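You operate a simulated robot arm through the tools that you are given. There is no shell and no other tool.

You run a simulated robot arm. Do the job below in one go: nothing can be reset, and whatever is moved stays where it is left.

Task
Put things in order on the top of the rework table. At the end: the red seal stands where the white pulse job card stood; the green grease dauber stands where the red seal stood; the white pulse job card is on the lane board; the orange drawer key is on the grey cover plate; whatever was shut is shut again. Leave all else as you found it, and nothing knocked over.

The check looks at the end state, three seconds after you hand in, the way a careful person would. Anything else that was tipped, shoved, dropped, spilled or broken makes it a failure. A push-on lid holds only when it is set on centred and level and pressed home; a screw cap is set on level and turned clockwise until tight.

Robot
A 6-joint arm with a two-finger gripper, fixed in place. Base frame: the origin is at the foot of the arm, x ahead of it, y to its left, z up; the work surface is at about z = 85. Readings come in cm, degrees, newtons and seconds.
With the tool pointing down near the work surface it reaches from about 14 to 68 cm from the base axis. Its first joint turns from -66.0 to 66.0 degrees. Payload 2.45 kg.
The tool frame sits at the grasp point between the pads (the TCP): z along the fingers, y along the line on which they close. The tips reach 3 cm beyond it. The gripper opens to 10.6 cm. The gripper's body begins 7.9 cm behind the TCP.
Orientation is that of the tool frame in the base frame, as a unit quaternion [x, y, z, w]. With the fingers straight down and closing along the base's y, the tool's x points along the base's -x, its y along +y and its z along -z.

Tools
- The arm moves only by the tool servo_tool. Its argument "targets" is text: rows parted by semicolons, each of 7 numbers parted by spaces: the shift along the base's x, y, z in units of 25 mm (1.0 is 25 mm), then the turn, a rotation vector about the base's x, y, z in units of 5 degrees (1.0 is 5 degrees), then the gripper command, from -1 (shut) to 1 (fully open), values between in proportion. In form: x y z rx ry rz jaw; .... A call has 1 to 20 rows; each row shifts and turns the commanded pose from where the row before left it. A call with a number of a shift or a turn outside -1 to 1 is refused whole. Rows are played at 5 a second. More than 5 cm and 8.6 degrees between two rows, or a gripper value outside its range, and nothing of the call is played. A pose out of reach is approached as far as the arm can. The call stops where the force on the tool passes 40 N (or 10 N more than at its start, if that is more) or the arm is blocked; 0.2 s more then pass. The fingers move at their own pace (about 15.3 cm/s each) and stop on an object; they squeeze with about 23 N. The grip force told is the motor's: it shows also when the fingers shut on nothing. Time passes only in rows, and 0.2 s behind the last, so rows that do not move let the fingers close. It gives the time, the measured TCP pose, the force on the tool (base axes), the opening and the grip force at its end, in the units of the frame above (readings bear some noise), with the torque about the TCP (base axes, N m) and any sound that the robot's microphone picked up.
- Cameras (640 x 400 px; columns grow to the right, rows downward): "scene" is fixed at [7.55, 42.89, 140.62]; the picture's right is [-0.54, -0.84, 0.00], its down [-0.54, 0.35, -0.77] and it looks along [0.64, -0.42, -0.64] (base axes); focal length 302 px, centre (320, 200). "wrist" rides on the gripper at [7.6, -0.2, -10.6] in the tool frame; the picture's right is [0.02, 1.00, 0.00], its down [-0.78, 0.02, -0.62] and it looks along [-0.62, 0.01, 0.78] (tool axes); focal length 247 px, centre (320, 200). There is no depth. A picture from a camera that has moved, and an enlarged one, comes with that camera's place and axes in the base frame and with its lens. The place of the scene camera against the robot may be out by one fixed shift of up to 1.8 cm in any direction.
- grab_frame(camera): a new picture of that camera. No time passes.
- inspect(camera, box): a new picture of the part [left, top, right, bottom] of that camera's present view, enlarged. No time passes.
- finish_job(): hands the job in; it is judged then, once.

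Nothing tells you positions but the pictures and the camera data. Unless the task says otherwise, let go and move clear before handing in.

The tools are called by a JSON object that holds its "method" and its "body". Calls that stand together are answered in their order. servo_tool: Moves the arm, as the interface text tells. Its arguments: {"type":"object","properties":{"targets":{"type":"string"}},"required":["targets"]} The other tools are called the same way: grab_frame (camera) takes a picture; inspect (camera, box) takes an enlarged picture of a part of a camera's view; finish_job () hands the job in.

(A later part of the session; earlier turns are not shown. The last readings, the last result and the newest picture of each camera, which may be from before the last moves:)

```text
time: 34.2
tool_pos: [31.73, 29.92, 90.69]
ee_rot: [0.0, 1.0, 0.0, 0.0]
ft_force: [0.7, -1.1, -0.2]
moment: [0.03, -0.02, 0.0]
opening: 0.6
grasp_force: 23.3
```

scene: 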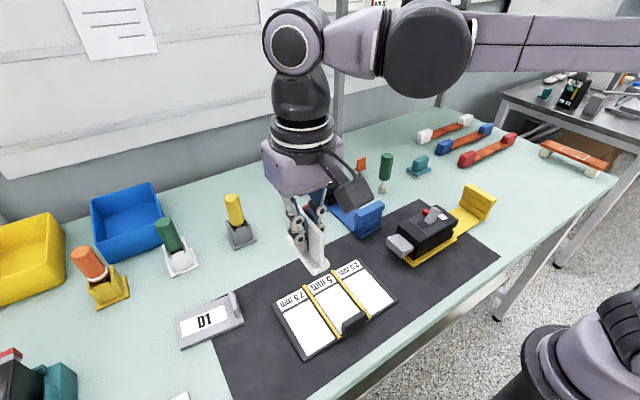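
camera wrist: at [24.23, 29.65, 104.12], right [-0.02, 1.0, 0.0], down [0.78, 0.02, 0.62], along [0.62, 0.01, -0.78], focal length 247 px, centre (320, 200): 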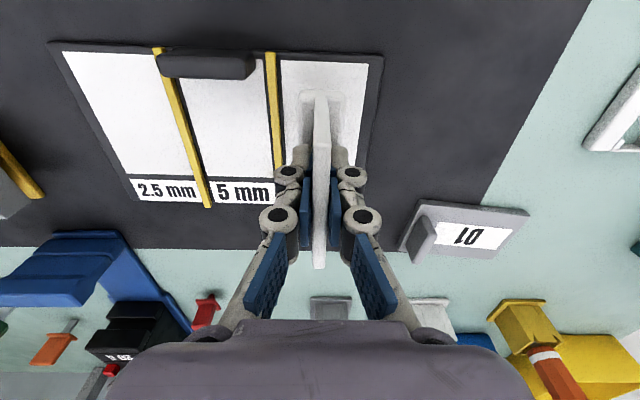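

{"method": "servo_tool", "body": {"targets": "0 0 -0.05 0 0 0 -1;0 0 -0.05 0 0 0 -1;0 0 0 0 0 0 -1"}}

{"method": "inspect", "body": {"camera": "scene", "box": [270, 250, 390, 350]}}

```text
time: 35.0
tool_pos: [31.82, 29.86, 90.51]
ee_rot: [-0.001, 1.0, 0.0, 0.0]
ft_force: [-0.8, -1.2, 18.2]
moment: [-0.02, 0.01, 0.02]
opening: 0.6
grasp_force: 23.1
```

```text
4.00 times, centred on (330, 300) of scene
camera zoom: at [7.53, 42.86, 140.63], right [-0.54, -0.84, 0.0], down [-0.54, 0.35, -0.77], along [0.64, -0.42, -0.64], focal length 1208 px, centre (280, -200)
```

zoom: 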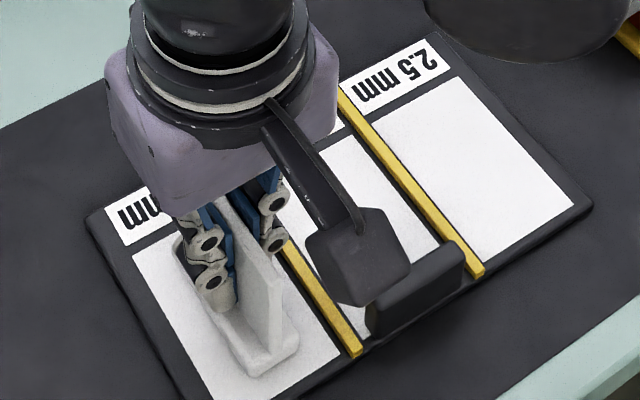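

Contact with the board is felt (18 N). I'll ease up a hair, open slightly and back straight off.

{"method": "servo_tool", "body": {"targets": "0 0 0.02 0 0 0 -1;0 0 0 0 0 0 -0.6;0 0 0 0 0 0 -0.6;0 0 0 0 0 0 -0.5;0 0 0 0 0 0 -0.5"}}

{"method": "grab_frame", "body": {"camera": "wrist"}}

```text
time: 36.2
tool_pos: [31.85, 30.0, 90.53]
ee_rot: [0.0, 1.0, 0.0, 0.0]
ft_force: [0.3, 0.0, -0.1]
moment: [-0.01, -0.02, -0.05]
opening: 2.66
grasp_force: 0.1
```

```text
taken
camera wrist: at [24.29, 29.66, 101.13], right [-0.02, 1.0, 0.0], down [0.78, 0.02, 0.62], along [0.62, 0.01, -0.78], focal length 247 px, centre (320, 200)
```

wrist: 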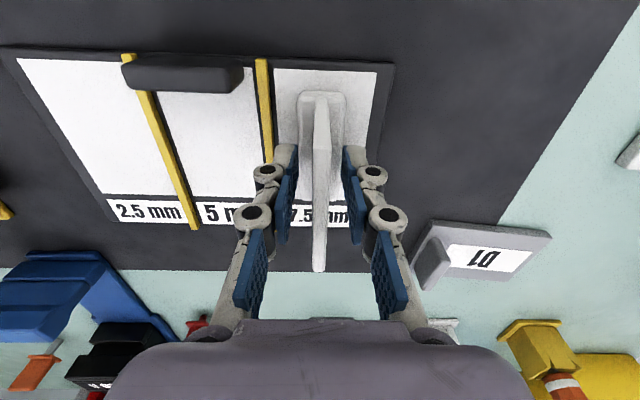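

{"method": "servo_tool", "body": {"targets": "0 0 0.5 0 0 0 -0.5;0 0 1 0 0 0 -0.5;0 0 1 0 0 0 -0.5;0 0 1 0 0 0 -0.5;0 0 1 0 0 0 -0.5;0 0 1 0 0 0 -0.5;0 0 1 0 0 0 -0.5;0.7 -0.875 0 0 0 0 0;0.7 -0.875 0 0 0 0 1;0.7 -0.875 0 0 0 0 1;0.7 -0.875 0 0 0 0 1;0.7 -0.875 0 0 0 0 1;0.7 -0.875 0 0 0 0 1;0.7 -0.875 0 0 0 0 1;0 0 0 0 0 0 1"}}

{"method": "grab_frame", "body": {"camera": "wrist"}}

{"method": "grab_frame", "body": {"camera": "scene"}}

```text
time: 39.4
tool_pos: [44.06, 14.53, 106.58]
ee_rot: [0.0, 1.0, 0.0, 0.0]
ft_force: [0.2, -1.1, -1.1]
moment: [0.03, 0.0, 0.0]
opening: 10.6
grasp_force: 0.1
```

```text
taken
camera wrist: at [36.58, 14.34, 117.26], right [-0.02, 1.0, 0.0], down [0.78, 0.02, 0.62], along [0.62, 0.01, -0.78], focal length 247 px, centre (320, 200)
```

wrist: 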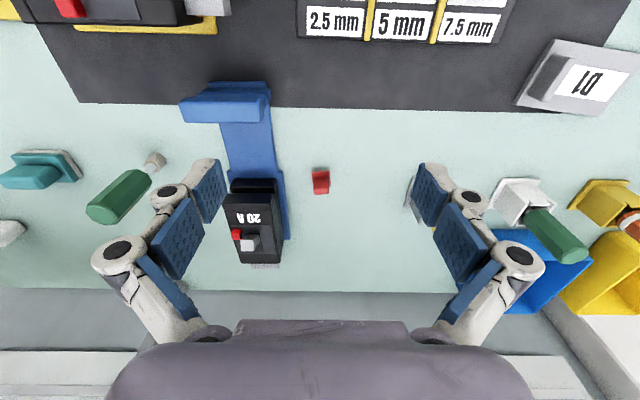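

```text
taken
```

scene: 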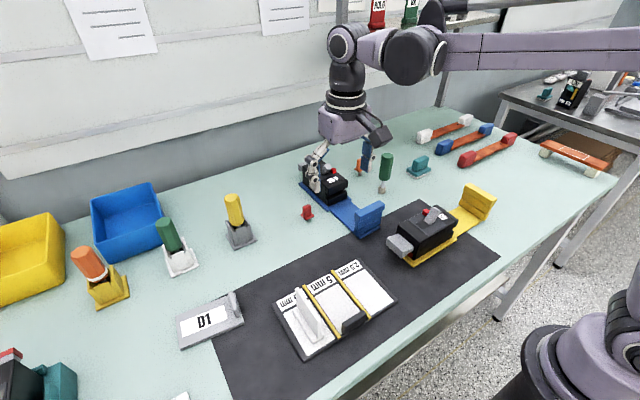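

The card stands in the 7.5 mm lane. Now I look closely at the red seal ahead of the tool.

{"method": "inspect", "body": {"camera": "wrist", "box": [280, 155, 360, 205]}}

{"method": "inspect", "body": {"camera": "scene", "box": [292, 196, 324, 226]}}

{"method": "inspect", "body": {"camera": "scene", "box": [260, 255, 400, 365]}}

```text
8.00 times, centred on (320, 180) of wrist
camera zoom: at [36.58, 14.34, 117.26], right [-0.02, 1.0, 0.0], down [0.78, 0.02, 0.62], along [0.62, 0.01, -0.78], focal length 1976 px, centre (320, 360)
```

zoom: 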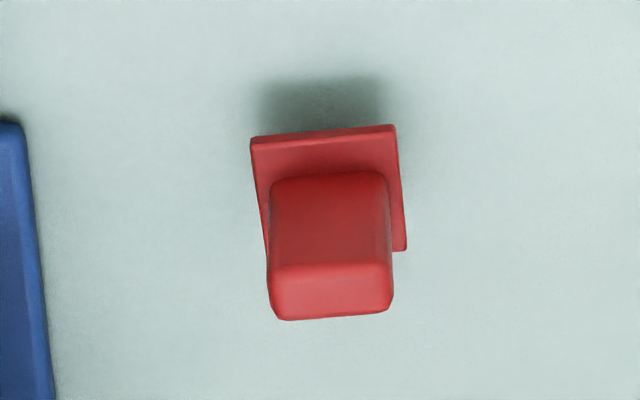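

```text
13.33 times, centred on (308, 211) of scene
camera zoom: at [7.55, 42.88, 140.62], right [-0.54, -0.84, 0.0], down [-0.54, 0.35, -0.77], along [0.64, -0.42, -0.64], focal length 4026 px, centre (480, 53)
```

zoom: 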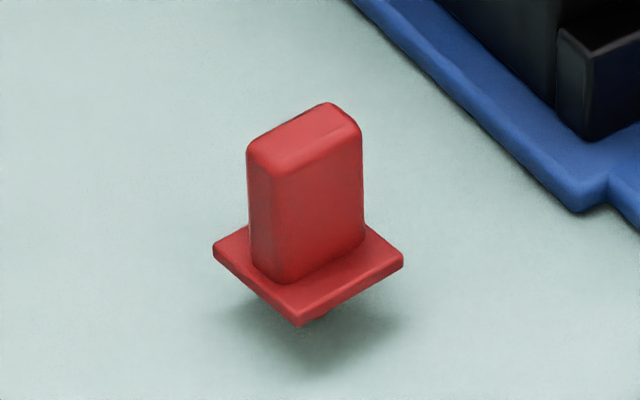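

```text
3.64 times, centred on (330, 310) of scene
camera zoom: at [7.55, 42.88, 140.62], right [-0.54, -0.84, 0.0], down [-0.54, 0.35, -0.77], along [0.64, -0.42, -0.64], focal length 1098 px, centre (284, -200)
```

zoom: 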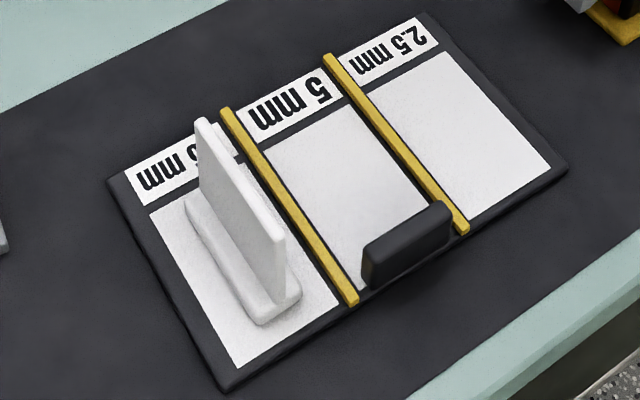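

The seal is a small head (about 2.2 × 1.2 cm, top near z = 89) on a square flange, centred near (57.4, 14.8) and turned about +6°. I'll narrow the fingers to stay clear of the 20 A breaker and move over it.

{"method": "servo_tool", "body": {"targets": "0.9 0 0 0 0 0.6 0.2;0.9 0 0 0 0 0.6 -0.15;0.9 0 0 0 0 0 -0.15;0.9 0 0 0 0 0 -0.15;0.9 0.1 0 0 0 0 -0.15;0.83 0 0 0 0 0 -0.15;0 0 -0.8 0 0 0 -0.15;0 0 -0.8 0 0 0 -0.15;0 0 -0.8 0 0 0 -0.15;0 0 0 0 0 0 -0.15"}}

{"method": "grab_frame", "body": {"camera": "wrist"}}

{"method": "inspect", "body": {"camera": "wrist", "box": [260, 80, 380, 160]}}

{"method": "inspect", "body": {"camera": "scene", "box": [270, 140, 390, 240]}}

```text
time: 41.6
tool_pos: [57.38, 14.89, 100.89]
ee_rot: [-0.052, 0.999, 0.0, 0.0]
ft_force: [0.1, -0.3, 0.7]
moment: [-0.03, -0.01, 0.01]
opening: 4.49
grasp_force: 0.2
```

```text
taken
camera wrist: at [49.95, 13.77, 111.42], right [-0.13, 0.99, 0.0], down [0.78, 0.1, 0.62], along [0.62, 0.08, -0.78], focal length 247 px, centre (320, 200)
```

wrist: 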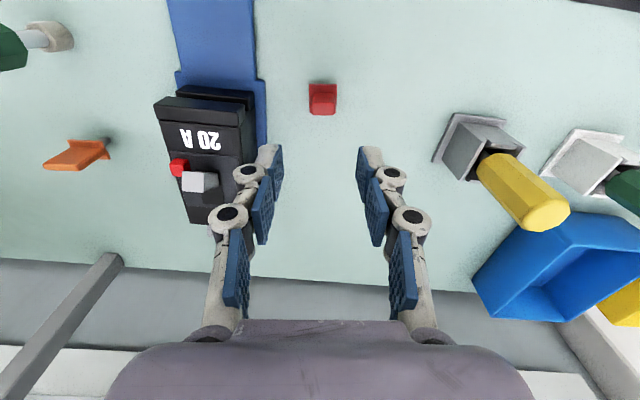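

```text
5.00 times, centred on (320, 120) of wrist
camera zoom: at [49.95, 13.77, 111.42], right [-0.13, 0.99, 0.0], down [0.78, 0.1, 0.62], along [0.62, 0.08, -0.78], focal length 1235 px, centre (320, 600)
```

zoom: 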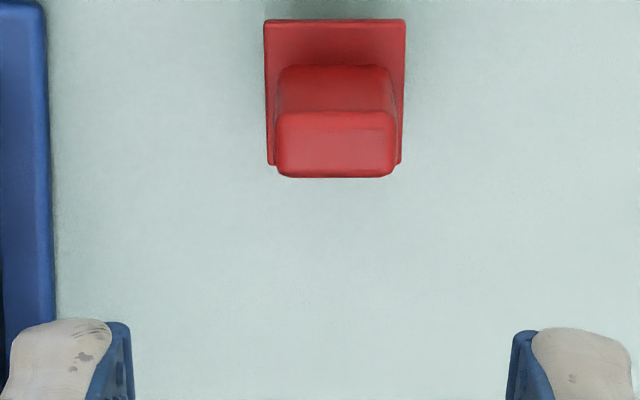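

```text
4.00 times, centred on (330, 190) of scene
camera zoom: at [7.55, 42.89, 140.62], right [-0.54, -0.84, 0.0], down [-0.54, 0.35, -0.77], along [0.64, -0.42, -0.64], focal length 1208 px, centre (280, 240)
```

zoom: 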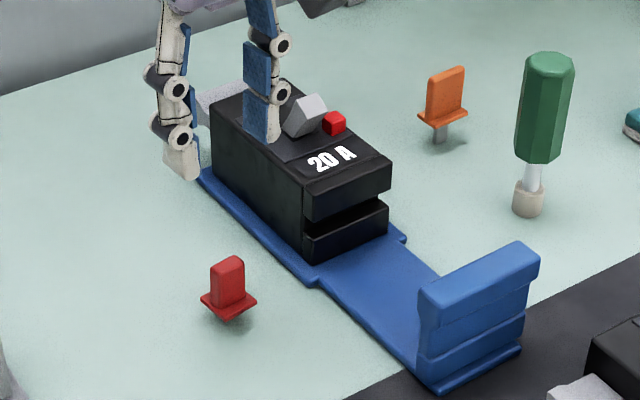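

{"method": "servo_tool", "body": {"targets": "-0.05 0.08 -1 0 0 0 -0.15;0 0 -1 0 0 0 -0.15;0 0 -0.8 0 0 0 -0.15;0 0 0 0 0 0 -0.15"}}

{"method": "grab_frame", "body": {"camera": "wrist"}}

{"method": "inspect", "body": {"camera": "wrist", "box": [240, 100, 400, 200]}}

{"method": "inspect", "body": {"camera": "scene", "box": [270, 140, 390, 240]}}

```text
time: 42.6
tool_pos: [57.29, 14.96, 93.74]
ee_rot: [-0.052, 0.999, 0.0, 0.001]
ft_force: [0.0, 0.6, 0.0]
moment: [-0.03, -0.01, 0.0]
opening: 4.49
grasp_force: 0.2
```

```text
taken
camera wrist: at [49.76, 13.99, 104.26], right [-0.13, 0.99, 0.0], down [0.78, 0.1, 0.62], along [0.62, 0.08, -0.78], focal length 247 px, centre (320, 200)
```

wrist: 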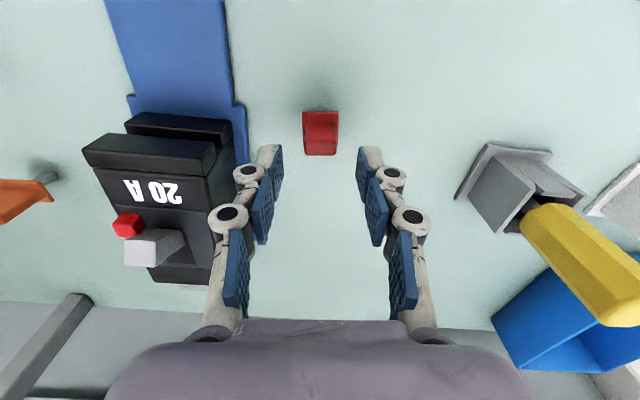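

```text
4.00 times, centred on (320, 150) of wrist
camera zoom: at [49.76, 13.99, 104.26], right [-0.13, 0.99, 0.0], down [0.78, 0.1, 0.62], along [0.62, 0.08, -0.78], focal length 988 px, centre (320, 400)
```

zoom: 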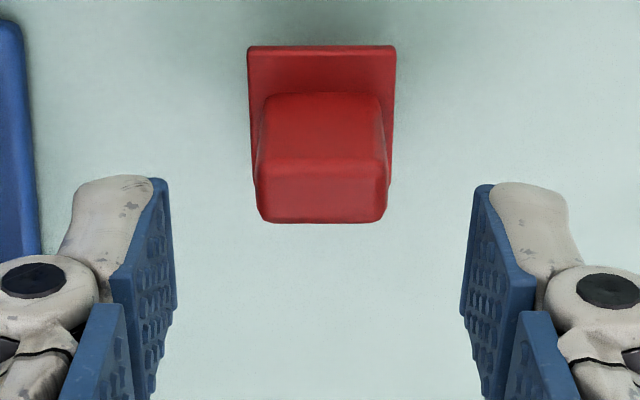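

```text
4.00 times, centred on (330, 190) of scene
camera zoom: at [7.55, 42.89, 140.62], right [-0.54, -0.84, 0.0], down [-0.54, 0.35, -0.77], along [0.64, -0.42, -0.64], focal length 1208 px, centre (280, 240)
```

zoom: 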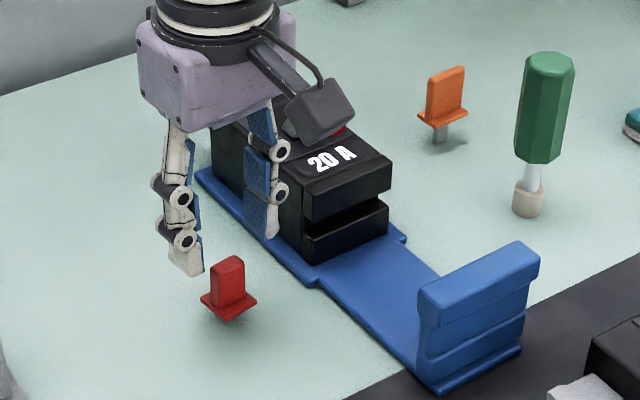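

The head is centred between the fingers. I'll lower so the tips sit just above the flange and close.

{"method": "servo_tool", "body": {"targets": "-0.03 0.01 -0.8 0 0 0 -0.15;0 0 -0.6 0 0 0 -0.15;0 0 -0.25 0 0 0 -0.15;0 0 0 0 0 0 -0.15"}}

{"method": "inspect", "body": {"camera": "wrist", "box": [240, 120, 400, 220]}}

{"method": "inspect", "body": {"camera": "scene", "box": [280, 180, 350, 230]}}

```text
time: 43.6
tool_pos: [57.25, 15.05, 89.63]
ee_rot: [-0.052, 0.999, -0.001, 0.0]
ft_force: [0.2, -0.2, -0.3]
moment: [0.01, 0.02, -0.01]
opening: 4.49
grasp_force: 0.1
```

```text
4.00 times, centred on (320, 170) of wrist
camera zoom: at [49.78, 14.1, 100.17], right [-0.13, 0.99, 0.0], down [0.78, 0.1, 0.62], along [0.62, 0.08, -0.78], focal length 988 px, centre (320, 320)
```

zoom: 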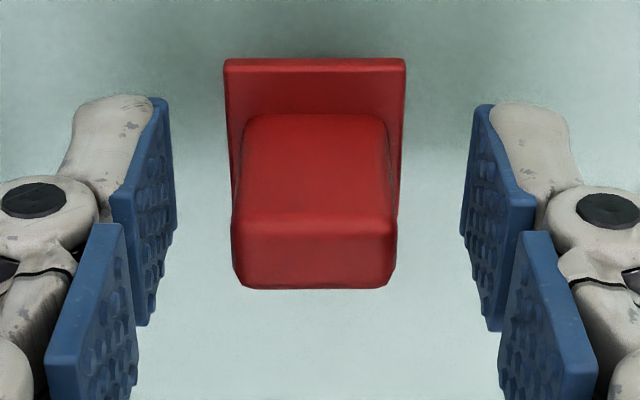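

```text
8.00 times, centred on (315, 205) of scene
camera zoom: at [7.55, 42.89, 140.62], right [-0.54, -0.84, 0.0], down [-0.54, 0.35, -0.77], along [0.64, -0.42, -0.64], focal length 2415 px, centre (360, 160)
```

zoom: 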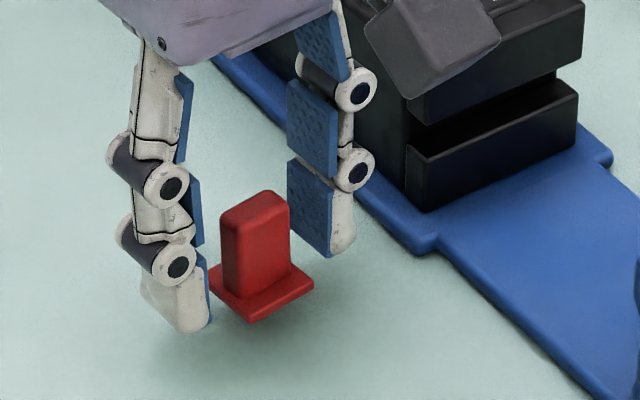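

{"method": "servo_tool", "body": {"targets": "0 0 0 0 0 0 -0.4;0 0 0 0 0 0 -0.7;0 0 0 0 0 0 -1;0 0 0 0 0 0 -1;0 0 0 0 0 0 -1"}}

{"method": "inspect", "body": {"camera": "wrist", "box": [240, 120, 400, 220]}}

{"method": "inspect", "body": {"camera": "scene", "box": [280, 180, 350, 230]}}

```text
time: 44.8
tool_pos: [57.29, 15.15, 89.69]
ee_rot: [-0.052, 0.999, 0.0, 0.001]
ft_force: [-0.3, 0.4, 5.1]
moment: [0.04, 0.0, 0.01]
opening: 2.04
grasp_force: 23.4
```

```text
4.00 times, centred on (320, 170) of wrist
camera zoom: at [49.77, 14.09, 100.2], right [-0.13, 0.99, 0.0], down [0.78, 0.1, 0.62], along [0.62, 0.08, -0.78], focal length 988 px, centre (320, 320)
```

zoom: 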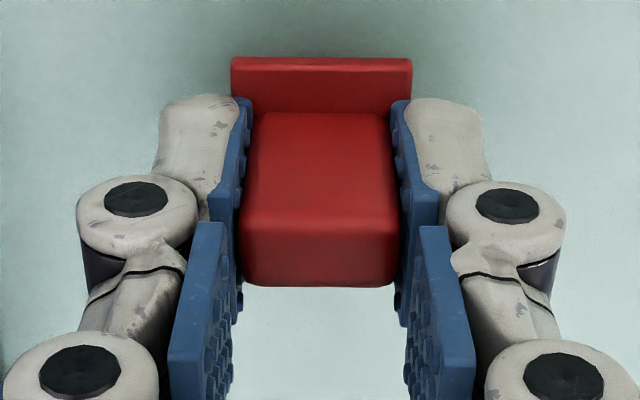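

```text
8.00 times, centred on (315, 205) of scene
camera zoom: at [7.54, 42.89, 140.62], right [-0.54, -0.84, 0.0], down [-0.54, 0.35, -0.77], along [0.64, -0.42, -0.64], focal length 2415 px, centre (360, 160)
```

zoom: 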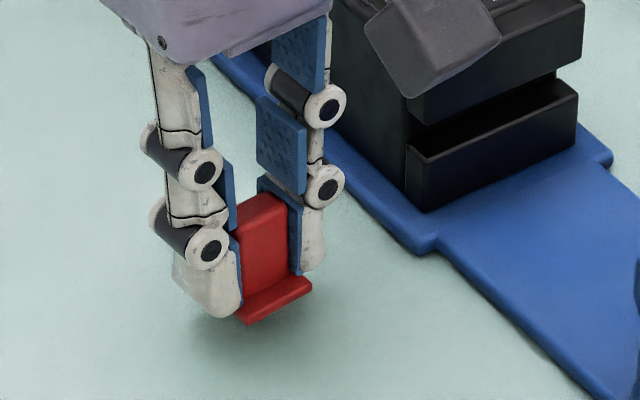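

The seal is held by its head (2.0 cm). It stood at about (57.2, 15.05). Now I lift and carry it to the card's former place.

{"method": "servo_tool", "body": {"targets": "0 0 0.3 0 0 0 -1;0 0 0.7 0 0 0 -1;0 0 1 0 0 0 -1;0 0 1 0 0 0 -1;0 0 1 0 0 0 -1;0 0 1 0 0 0 -1;0 0 1 0 0 0 -1;0 0 1 0 0 0 -1;-0.35 -0.95 0 0 0 0 -1;-0.35 -0.95 0 0 0 0 -1;-0.35 -0.95 0 0 0 0 -1;-0.35 -0.95 0 0 0 0 -1;-0.35 -0.95 0 0 0 0 -1;-0.35 -0.95 0 0 0 0 -1;-0.35 -0.95 0 0 0 0 -1;-0.35 -0.95 0 0 0 0 -1;-0.35 -0.95 0 0 0 0 -1;-0.35 -0.95 0 0 0 0 -1;-0.35 -0.95 0 0 0 0 -1;-0.35 -0.95 0 0 0 0 -1"}}

{"method": "servo_tool", "body": {"targets": "-0.35 -0.95 0 0 0 0 -1;-0.35 -0.95 0 0 0 0 -1;-0.35 -0.95 0 0 0 0 -1;-0.35 -0.95 0 0 0 0 -1;-0.35 -0.95 0 0 0 0 -1;-0.35 -0.95 0 0 0 0 -1;-0.35 -0.95 0 0 0 0 -1;-0.35 -0.95 0 0 0 0 -1;-0.35 -0.95 0 0 0 0 -1;-0.35 -0.95 0 0 0 0 -1;-0.35 -0.95 0 0 0 0 -1;-0.35 -0.95 0 0 0 0 -1;-0.35 -0.95 0 0 0 0 -1;0 0 0 0 0 0 -1;0 0 0 0 0 0 -1"}}

{"method": "grab_frame", "body": {"camera": "wrist"}}

{"method": "grab_frame", "body": {"camera": "scene"}}

```text
time: 49.0
tool_pos: [46.59, -13.48, 107.08]
ee_rot: [-0.052, 0.999, 0.0, 0.0]
ft_force: [-0.9, -0.9, 0.4]
moment: [0.03, 0.02, -0.03]
opening: 2.05
grasp_force: 23.4
```

```text
time: 52.2
tool_pos: [35.18, -44.47, 107.2]
ee_rot: [-0.052, 0.999, 0.0, 0.0]
ft_force: [-0.4, 0.8, -1.2]
moment: [0.0, 0.01, 0.02]
opening: 2.04
grasp_force: 23.4
```

```text
taken
camera wrist: at [27.75, -45.55, 117.79], right [-0.13, 0.99, 0.0], down [0.78, 0.1, 0.62], along [0.62, 0.08, -0.78], focal length 247 px, centre (320, 200)
```

wrist: 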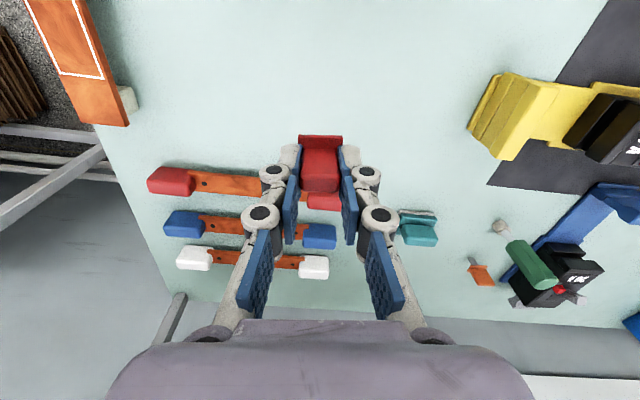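

```text
taken
```

scene: 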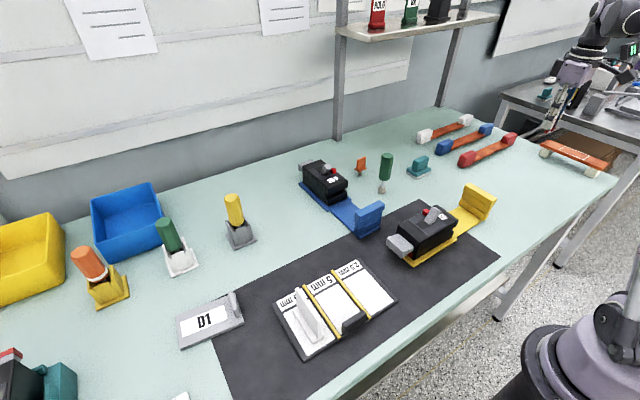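

{"method": "servo_tool", "body": {"targets": "-0.02 -0.2 -1 0 0 0 -1;0 0 -1 0 0 0 -1;0 0 -1 0 0 0 -1;0 0 -1 0 0 0 -1;0 0 -1 0 0 0 -1;0 0 -0.7 0 0 0 -1;0 0 -0.5 0 0 0 -1;0 0 -0.3 0 0 0 -1;0 0 0 0 0 0 -1"}}

{"method": "inspect", "body": {"camera": "scene", "box": [480, 140, 570, 210]}}

```text
time: 54.2
tool_pos: [35.01, -45.1, 91.02]
ee_rot: [-0.053, 0.999, 0.001, -0.001]
ft_force: [-0.1, -0.8, -0.4]
moment: [-0.02, 0.02, 0.01]
opening: 2.04
grasp_force: 23.3
```

```text
5.71 times, centred on (525, 175) of scene
camera zoom: at [7.55, 42.89, 140.62], right [-0.54, -0.84, 0.0], down [-0.54, 0.35, -0.77], along [0.64, -0.42, -0.64], focal length 1725 px, centre (-851, 343)
```

zoom: 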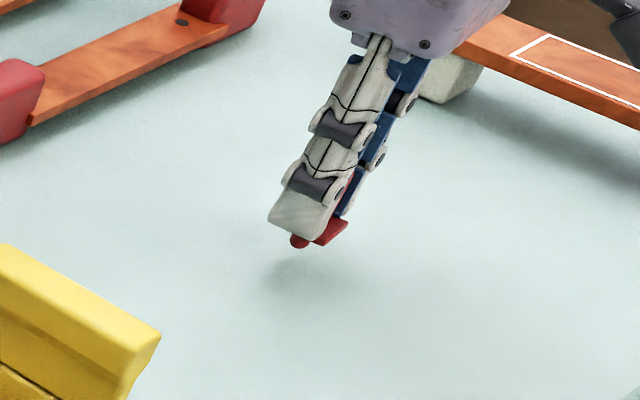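

{"method": "servo_tool", "body": {"targets": "0.02 0.02 -0.12 0 0 0 -1;0 0 -0.12 0 0 0 -1;0 0 -0.1 0 0 0 -1;0 0 0 0 0 0 -1"}}

```text
time: 55.2
tool_pos: [35.26, -44.94, 90.0]
ee_rot: [-0.052, 0.999, 0.0, 0.0]
ft_force: [-0.1, 0.1, 0.4]
moment: [-0.02, 0.02, 0.0]
opening: 2.06
grasp_force: 23.1
```

{"method": "servo_tool", "body": {"targets": "0 0 -0.04 0 0 0 -1;0 0 -0.04 0 0 0 -1;0 0 0 0 0 0 -1"}}

```text
time: 56.0
tool_pos: [35.11, -44.84, 89.85]
ee_rot: [-0.052, 0.999, 0.001, -0.001]
ft_force: [-0.2, 0.3, -0.4]
moment: [-0.03, 0.0, 0.02]
opening: 2.04
grasp_force: 22.8
```

{"method": "servo_tool", "body": {"targets": "0 0 -0.03 0 0 0 -1;0 0 -0.03 0 0 0 -1;0 0 0 0 0 0 -1"}}

```text
time: 56.8
tool_pos: [35.07, -44.94, 89.66]
ee_rot: [-0.052, 0.999, 0.0, 0.0]
ft_force: [0.2, -0.8, 0.5]
moment: [0.02, 0.02, 0.04]
opening: 2.04
grasp_force: 22.7
```

{"method": "servo_tool", "body": {"targets": "0 0 -0.02 0 0 0 -1;0 0 -0.02 0 0 0 -1;0 0 0 0 0 0 -1"}}

{"method": "inspect", "body": {"camera": "scene", "box": [490, 150, 550, 200]}}

```text
time: 57.6
tool_pos: [35.08, -44.94, 89.66]
ee_rot: [-0.052, 0.999, 0.0, 0.0]
ft_force: [-2.0, 0.3, 8.0]
moment: [0.03, 0.06, 0.01]
opening: 2.03
grasp_force: 22.6
```

```text
8.00 times, centred on (520, 175) of scene
camera zoom: at [7.54, 42.9, 140.62], right [-0.54, -0.84, 0.0], down [-0.54, 0.35, -0.77], along [0.64, -0.42, -0.64], focal length 2415 px, centre (-1280, 400)
```

zoom: 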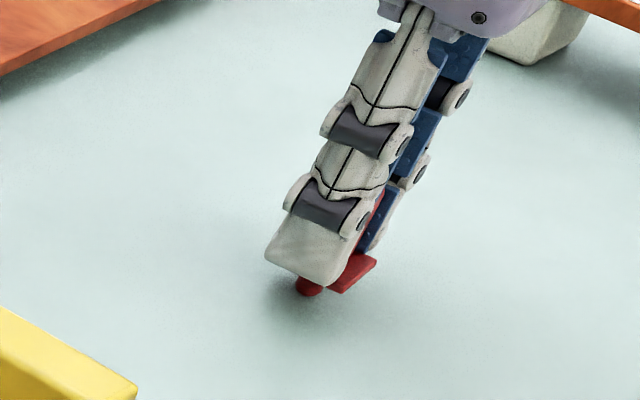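

Touchdown is felt (8 N). I ease up slightly and open in small steps so the seal stays standing.

{"method": "servo_tool", "body": {"targets": "0 0 0.01 0 0 0 -1;0 0 0 0 0 0 -0.6;0 0 0 0 0 0 -0.56;0 0 0 0 0 0 -0.5;0 0 0 0 0 0 -0.35;0 0 0 0 0 0 -0.2;0 0 0 0 0 0 -0.2"}}

{"method": "inspect", "body": {"camera": "wrist", "box": [240, 100, 400, 220]}}

{"method": "inspect", "body": {"camera": "scene", "box": [490, 150, 550, 200]}}

```text
time: 59.2
tool_pos: [35.11, -45.0, 89.7]
ee_rot: [-0.054, 0.999, 0.0, 0.0]
ft_force: [0.5, 0.3, -0.2]
moment: [0.03, 0.0, -0.01]
opening: 4.28
grasp_force: 0.1
```

```text
3.33 times, centred on (320, 160) of wrist
camera zoom: at [27.73, -45.98, 100.23], right [-0.13, 0.99, 0.0], down [0.78, 0.1, 0.62], along [0.62, 0.08, -0.78], focal length 823 px, centre (320, 333)
```

zoom: 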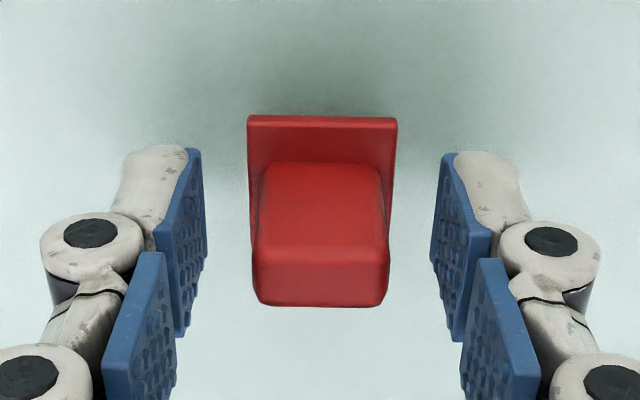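

```text
8.00 times, centred on (520, 175) of scene
camera zoom: at [7.55, 42.89, 140.62], right [-0.54, -0.84, 0.0], down [-0.54, 0.35, -0.77], along [0.64, -0.42, -0.64], focal length 2415 px, centre (-1280, 400)
```

zoom: 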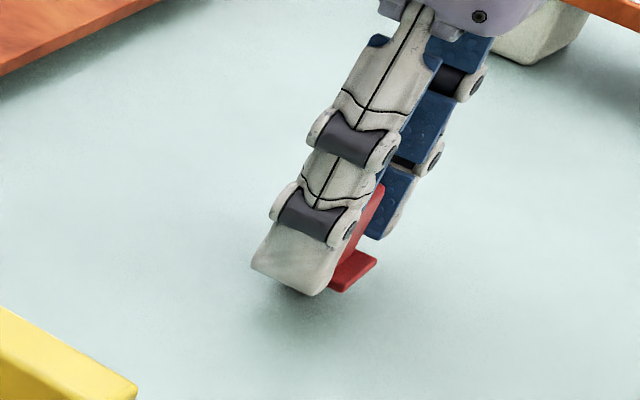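

The seal stands. I lift clear, check it, and move to view the green dauber and the orange key.

{"method": "servo_tool", "body": {"targets": "0 0 0.4 0 0 0 -0.2;0 0 1 0 0 0 -0.2;0 0 1 0 0 0 -0.2;0 0 1 0 0 0 -0.2;0 0 1 0 0 0 -0.2;0 0 1 0 0 0 -0.2;0 0 1 0 0 0 -0.2;0 0 0.8 0 0 0 -0.2;0 1 0 0 0 -0.6 0;0 1 0 0 0 -0.6 0;0.3 1 0 0 0 0 0;0.3 1 0 0 0 0 0;0.3 1 0 0 0 0 0;0.3 1 0 0 0 0 0;0.3 1 0 0 0 0 0;0.3 1 0 0 0 0 0;0.3 1 0 0 0 0 0;0.3 1 0 0 0 0 0;0.3 1 0 0 0 0 0;0.3 1 0 0 0 0 0"}}

{"method": "servo_tool", "body": {"targets": "0 1 0 0 0 0 0.5;0 1 0 0 0 0 1;0 0.4 0 0 0 0 1;0 0 0 0 0 0 1"}}

{"method": "grab_frame", "body": {"camera": "wrist"}}

{"method": "inspect", "body": {"camera": "wrist", "box": [230, 120, 410, 260]}}

{"method": "inspect", "body": {"camera": "scene", "box": [490, 150, 550, 200]}}

```text
time: 63.4
tool_pos: [42.69, -14.76, 107.66]
ee_rot: [0.0, 1.0, 0.0, 0.0]
ft_force: [0.0, -0.6, -0.6]
moment: [0.01, 0.0, -0.02]
opening: 5.3
grasp_force: 0.0
```

```text
time: 64.4
tool_pos: [42.72, -8.83, 107.58]
ee_rot: [0.0, 1.0, 0.0, 0.0]
ft_force: [-1.1, -0.1, -0.7]
moment: [0.01, 0.0, 0.0]
opening: 10.58
grasp_force: 0.1
```

```text
taken
camera wrist: at [35.18, -9.06, 118.13], right [-0.02, 1.0, 0.0], down [0.78, 0.02, 0.62], along [0.62, 0.01, -0.78], focal length 247 px, centre (320, 200)
```

wrist: 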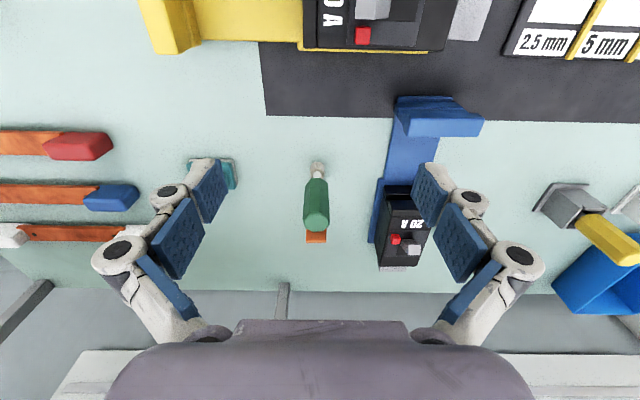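

```text
2.86 times, centred on (320, 190) of wrist
camera zoom: at [35.18, -9.06, 118.13], right [-0.02, 1.0, 0.0], down [0.78, 0.02, 0.62], along [0.62, 0.01, -0.78], focal length 706 px, centre (320, 229)
```

zoom: 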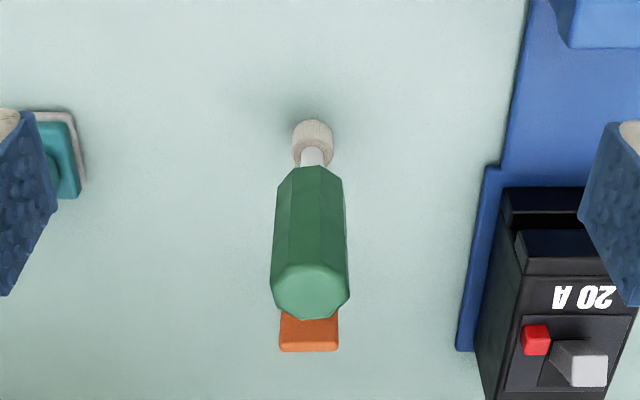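

```text
8.00 times, centred on (520, 175) of scene
camera zoom: at [7.55, 42.89, 140.62], right [-0.54, -0.84, 0.0], down [-0.54, 0.35, -0.77], along [0.64, -0.42, -0.64], focal length 2415 px, centre (-1280, 400)
```

zoom: 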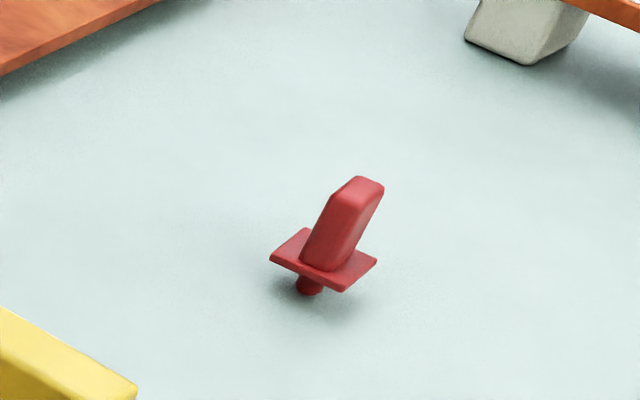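

The seal stands upright where the card was. The dauber stands at about (55.1, -9.2): tip about 2.1 cm across, handle from z ≈ 90 to 97, about 3 cm thick. I'll move over it with the fingers partly open.

{"method": "servo_tool", "body": {"targets": "0.83 0 0 0 0 0 0.4;0.83 -0.05 0 0 0 0 0.2;0.83 -0.05 0 0 0 0 0.2;0.83 -0.05 0 0 0 0 0.2;0.83 0 0 0 0 0 0.2;0.83 0 0 0 0 0 0.2;0 0 0 0 0 0 0.2"}}

{"method": "grab_frame", "body": {"camera": "wrist"}}

{"method": "inspect", "body": {"camera": "wrist", "box": [240, 50, 400, 180]}}

```text
time: 66.0
tool_pos: [55.27, -9.16, 107.42]
ee_rot: [0.0, 1.0, 0.0, 0.0]
ft_force: [0.2, 0.6, 0.3]
moment: [0.01, 0.02, 0.01]
opening: 6.37
grasp_force: 0.0
```

```text
taken
camera wrist: at [47.68, -9.49, 118.07], right [-0.02, 1.0, 0.0], down [0.78, 0.02, 0.62], along [0.62, 0.01, -0.78], focal length 247 px, centre (320, 200)
```

wrist: 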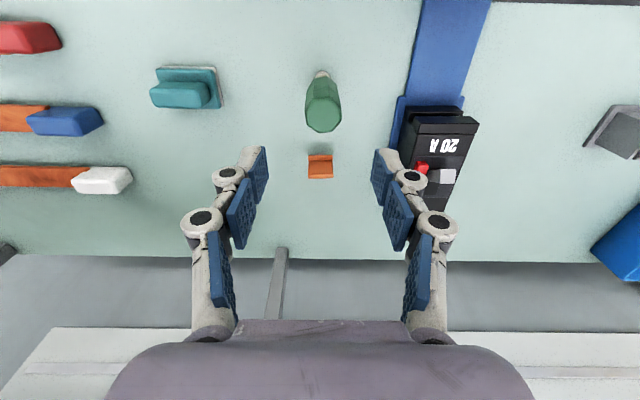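

```text
3.08 times, centred on (320, 115) of wrist
camera zoom: at [47.68, -9.49, 118.07], right [-0.02, 1.0, 0.0], down [0.78, 0.02, 0.62], along [0.62, 0.01, -0.78], focal length 760 px, centre (320, 462)
```

zoom: 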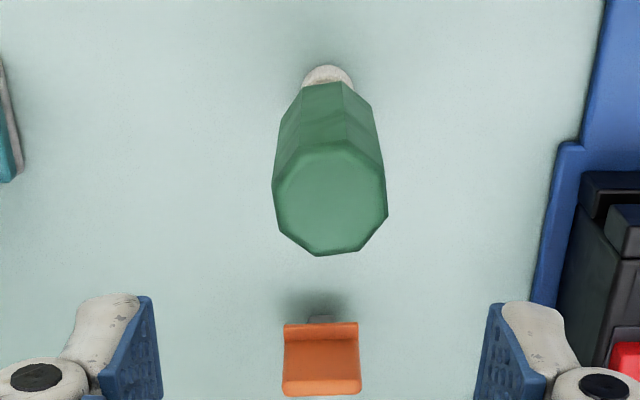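

{"method": "servo_tool", "body": {"targets": "-0.05 0.05 -0.5 0 0 0.9 0.2;0 0 -1 0 0 0.9 0.2;0 0 -1 0 0 0 0.2;0 0 -0.4 0 0 0 0.2;0 0 0 0 0 0 0.2"}}

{"method": "inspect", "body": {"camera": "wrist", "box": [220, 70, 420, 210]}}

{"method": "inspect", "body": {"camera": "scene", "box": [320, 110, 440, 210]}}

```text
time: 67.2
tool_pos: [55.06, -9.0, 100.33]
ee_rot: [-0.078, 0.997, 0.0, 0.0]
ft_force: [0.3, 0.2, -0.5]
moment: [0.01, 0.0, -0.01]
opening: 6.38
grasp_force: 0.0
```

```text
2.86 times, centred on (320, 140) of wrist
camera zoom: at [47.62, -10.49, 110.81], right [-0.18, 0.98, 0.0], down [0.77, 0.14, 0.62], along [0.61, 0.11, -0.78], focal length 706 px, centre (320, 371)
```

zoom: 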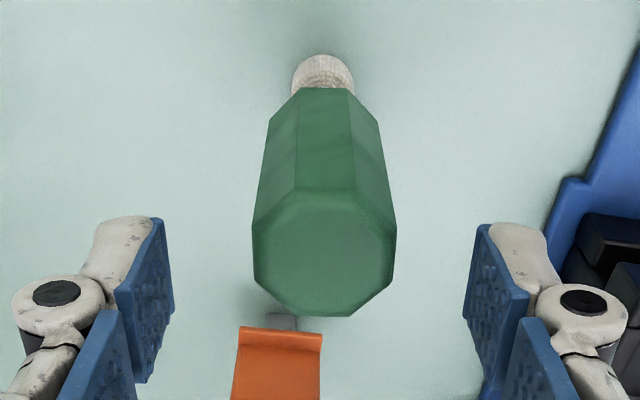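

```text
4.00 times, centred on (380, 160) of scene
camera zoom: at [7.55, 42.89, 140.62], right [-0.54, -0.84, 0.0], down [-0.54, 0.35, -0.77], along [0.64, -0.42, -0.64], focal length 1208 px, centre (80, 360)
```

zoom: 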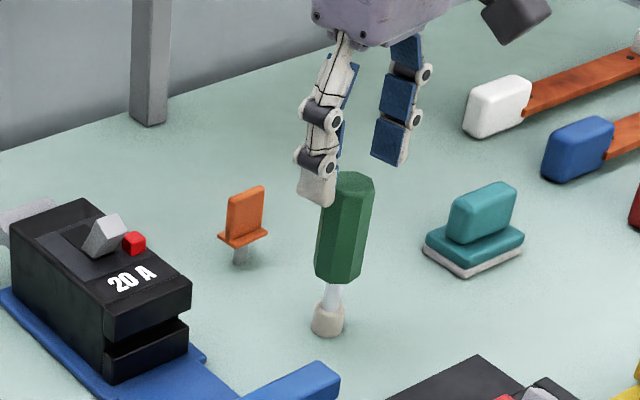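

{"method": "servo_tool", "body": {"targets": "0 0.02 -1 0 0 0 0.2;0 0 -1 0 0 0 0.2;0 0 -0.65 0 0 0 0.2;0 0 0 0 0 0 0.2"}}

{"method": "grab_frame", "body": {"camera": "wrist"}}

{"method": "inspect", "body": {"camera": "scene", "box": [320, 110, 440, 210]}}

```text
time: 68.2
tool_pos: [55.14, -9.04, 93.76]
ee_rot: [-0.079, 0.997, -0.001, 0.0]
ft_force: [-0.6, 0.0, -0.4]
moment: [0.02, 0.02, 0.0]
opening: 6.36
grasp_force: 0.0
```

```text
taken
camera wrist: at [47.78, -10.48, 104.32], right [-0.18, 0.98, 0.0], down [0.77, 0.14, 0.62], along [0.61, 0.11, -0.78], focal length 247 px, centre (320, 200)
```

wrist: 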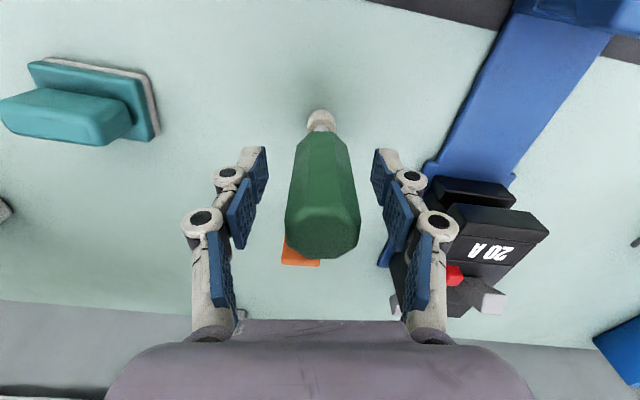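

```text
4.00 times, centred on (380, 160) of scene
camera zoom: at [7.55, 42.89, 140.62], right [-0.54, -0.84, 0.0], down [-0.54, 0.35, -0.77], along [0.64, -0.42, -0.64], focal length 1208 px, centre (80, 360)
```

zoom: 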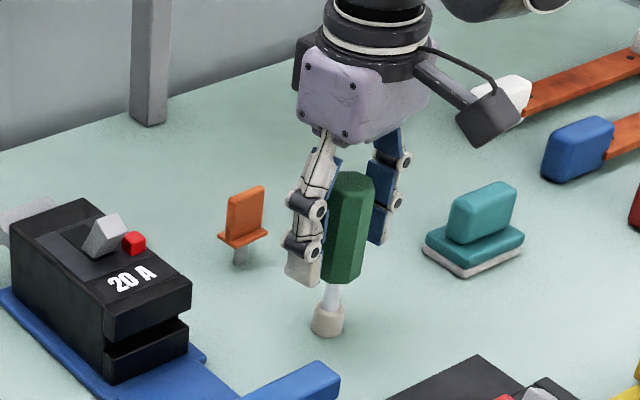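

{"method": "servo_tool", "body": {"targets": "0 0 0 0 0 0 -0.2;0 0 0 0 0 0 -0.5;0 0 0 0 0 0 -1;0 0 0 0 0 0 -1;0 0 0 0 0 0 -1"}}

{"method": "grab_frame", "body": {"camera": "wrist"}}

{"method": "inspect", "body": {"camera": "scene", "box": [320, 110, 440, 210]}}

```text
time: 69.4
tool_pos: [55.09, -9.01, 93.73]
ee_rot: [-0.079, 0.997, 0.0, 0.0]
ft_force: [-0.6, 0.0, -0.2]
moment: [-0.02, -0.02, 0.02]
opening: 3.05
grasp_force: 22.7
```

```text
taken
camera wrist: at [47.78, -10.48, 104.35], right [-0.18, 0.98, 0.0], down [0.77, 0.14, 0.62], along [0.61, 0.11, -0.78], focal length 247 px, centre (320, 200)
```

wrist: 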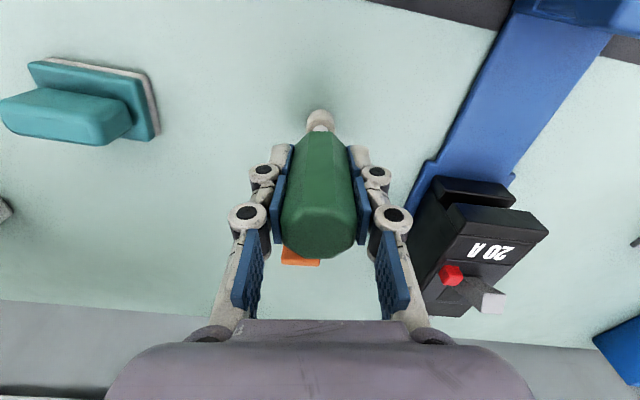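

```text
4.00 times, centred on (380, 160) of scene
camera zoom: at [7.55, 42.89, 140.62], right [-0.54, -0.84, 0.0], down [-0.54, 0.35, -0.77], along [0.64, -0.42, -0.64], focal length 1208 px, centre (80, 360)
```

zoom: 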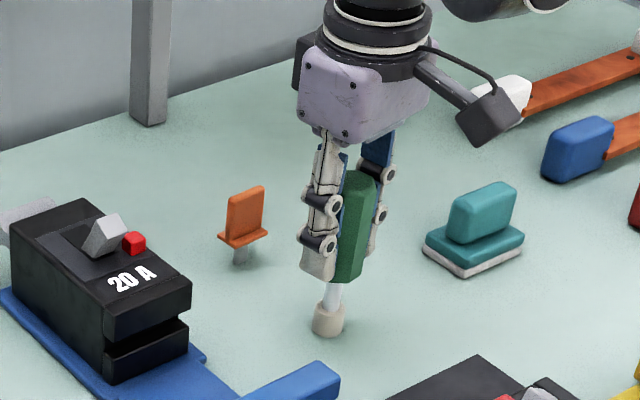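

The dauber is held (3.05 cm). I lift it and carry it over to where the red seal stood.

{"method": "servo_tool", "body": {"targets": "0 0 0.3 0 0 0 -1;0 0 0.7 0 0 0 -1;0 0 1 0 0 0 -1;0 0 1 0 0 0 -1;0 0 1 0 0 0 -1;0 0 1 0 0 0 -1;0 0 1 0 0 0 -1;0 0 0.5 0 0 0 -1;0.085 0.962 0 0 0 0 -1;0.085 0.962 0 0 0 0 -1;0.085 0.962 0 0 0 0 -1;0.085 0.962 0 0 0 0 -1;0.085 0.962 0 0 0 0 -1;0.085 0.962 0 0 0 0 -1;0.085 0.962 0 0 0 0 -1;0.085 0.962 0 0 0 0 -1;0.085 0.962 0 0 0 0 -1;0.085 0.962 0 0 0 0 -1;0 0 0 0 0 0 -1"}}

{"method": "grab_frame", "body": {"camera": "wrist"}}

{"method": "grab_frame", "body": {"camera": "scene"}}

```text
time: 73.4
tool_pos: [57.1, 15.09, 109.72]
ee_rot: [-0.078, 0.997, 0.0, 0.001]
ft_force: [-0.1, -0.6, -0.8]
moment: [0.0, 0.04, 0.01]
opening: 3.1
grasp_force: 22.9
```

```text
taken
camera wrist: at [49.73, 13.68, 120.46], right [-0.18, 0.98, 0.0], down [0.77, 0.14, 0.62], along [0.61, 0.11, -0.78], focal length 247 px, centre (320, 200)
```

wrist: 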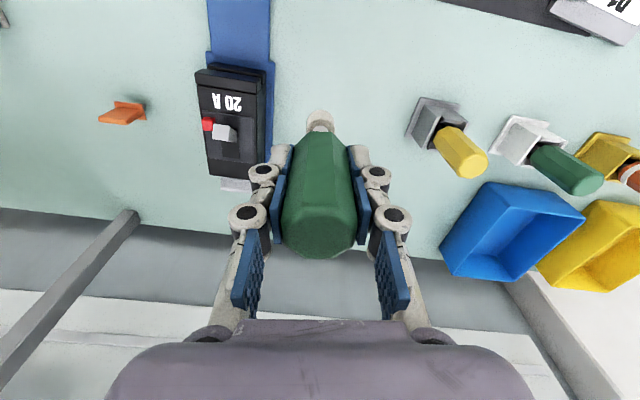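

```text
taken
```

scene: 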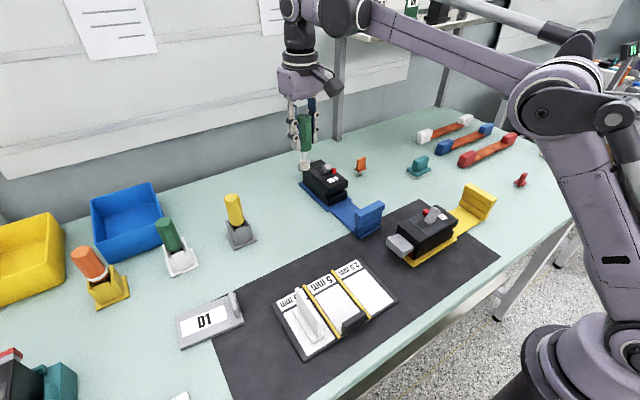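

{"method": "servo_tool", "body": {"targets": "0.04 0 -1 0 0 0 -1;0 0 -1 0 0 0 -1;0 0 -1 0 0 0 -1;0 0 -1 0 0 0 -1;0 0 -1 0 0 0 -1;0 0 -0.6 0 0 0 -1;0 0 -0.4 0 0 0 -1;0 0 0 0 0 0 -1"}}

{"method": "inspect", "body": {"camera": "scene", "box": [260, 140, 380, 240]}}

```text
time: 75.2
tool_pos: [57.33, 15.05, 94.89]
ee_rot: [-0.078, 0.997, -0.001, 0.0]
ft_force: [-0.8, 0.6, -0.6]
moment: [0.0, 0.0, 0.02]
opening: 3.04
grasp_force: 22.9
```

```text
4.00 times, centred on (320, 190) of scene
camera zoom: at [7.55, 42.89, 140.62], right [-0.54, -0.84, 0.0], down [-0.54, 0.35, -0.77], along [0.64, -0.42, -0.64], focal length 1208 px, centre (320, 240)
```

zoom: 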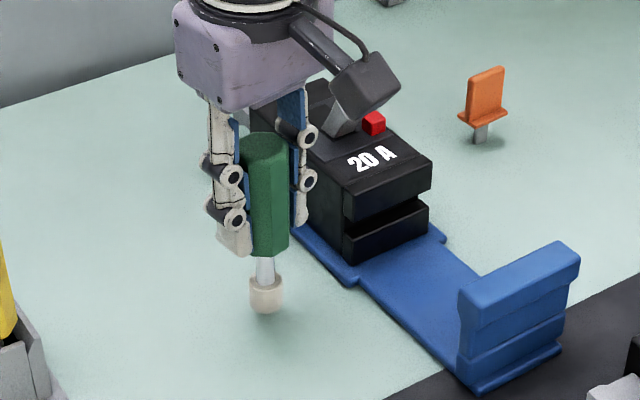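

{"method": "servo_tool", "body": {"targets": "-0.02 0 -0.15 0 0 0 -1;0 0 -0.15 0 0 0 -1;0 0 -0.08 0 0 0 -1;0 0 0 0 0 0 -1"}}

```text
time: 76.2
tool_pos: [57.15, 14.98, 94.04]
ee_rot: [-0.079, 0.997, 0.0, -0.001]
ft_force: [-0.3, 1.3, -1.0]
moment: [-0.02, -0.01, -0.02]
opening: 3.05
grasp_force: 22.8
```

{"method": "servo_tool", "body": {"targets": "0 0 -0.04 0 0 0 -1;0 0 -0.04 0 0 0 -1;0 0 0 0 0 0 -1"}}

```text
time: 77.0
tool_pos: [57.28, 15.07, 94.0]
ee_rot: [-0.078, 0.997, 0.0, 0.0]
ft_force: [-0.3, 0.2, -1.0]
moment: [-0.01, 0.02, -0.01]
opening: 3.07
grasp_force: 23.1
```

{"method": "servo_tool", "body": {"targets": "0 0 -0.04 0 0 0 -1;0 0 -0.04 0 0 0 -1;0 0 0 0 0 0 -1"}}

```text
time: 77.8
tool_pos: [57.13, 14.96, 93.68]
ee_rot: [-0.078, 0.997, 0.0, 0.001]
ft_force: [0.3, 2.5, 16.5]
moment: [0.07, -0.05, 0.01]
opening: 3.05
grasp_force: 23.2
```

Touchdown again. I ease off and open in small steps.

{"method": "servo_tool", "body": {"targets": "0 0 0.015 0 0 0 -1;0 0 0 0 0 0 -1"}}

{"method": "servo_tool", "body": {"targets": "0 0 0 0 0 0 -0.4;0 0 0 0 0 0 -0.37;0 0 0 0 0 0 -0.3;0 0 0 0 0 0 -0.2;0 0 0 0 0 0 -0.05;0 0 0 0 0 0 -0.05;0 0 0 0 0 0 -0.05"}}

{"method": "grab_frame", "body": {"camera": "wrist"}}

{"method": "inspect", "body": {"camera": "scene", "box": [260, 140, 380, 240]}}

```text
time: 78.4
tool_pos: [57.24, 14.89, 93.76]
ee_rot: [-0.078, 0.997, -0.001, 0.0]
ft_force: [-1.0, 3.2, 11.7]
moment: [0.14, 0.06, -0.01]
opening: 3.02
grasp_force: 23.2
```

```text
time: 80.0
tool_pos: [57.23, 14.88, 93.73]
ee_rot: [-0.079, 0.997, 0.0, 0.0]
ft_force: [-0.4, 0.2, -0.2]
moment: [0.02, -0.01, -0.01]
opening: 5.05
grasp_force: 0.1
```

```text
taken
camera wrist: at [49.85, 13.48, 104.3], right [-0.18, 0.98, 0.0], down [0.77, 0.14, 0.62], along [0.61, 0.11, -0.78], focal length 247 px, centre (320, 200)
```

wrist: 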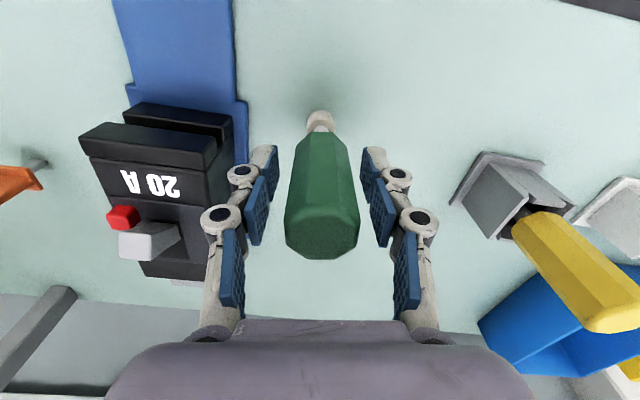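

```text
4.00 times, centred on (320, 190) of scene
camera zoom: at [7.55, 42.89, 140.62], right [-0.54, -0.84, 0.0], down [-0.54, 0.35, -0.77], along [0.64, -0.42, -0.64], focal length 1208 px, centre (320, 240)
```

zoom: 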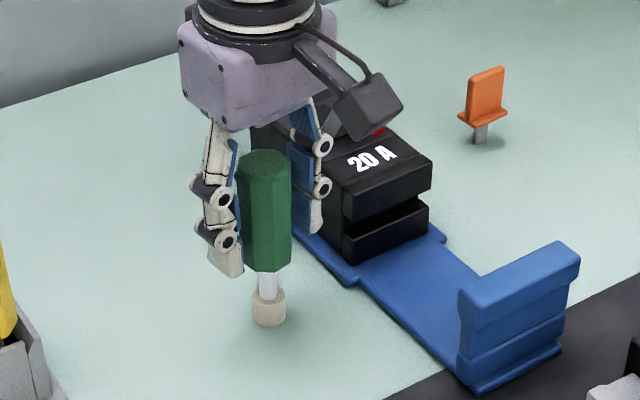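

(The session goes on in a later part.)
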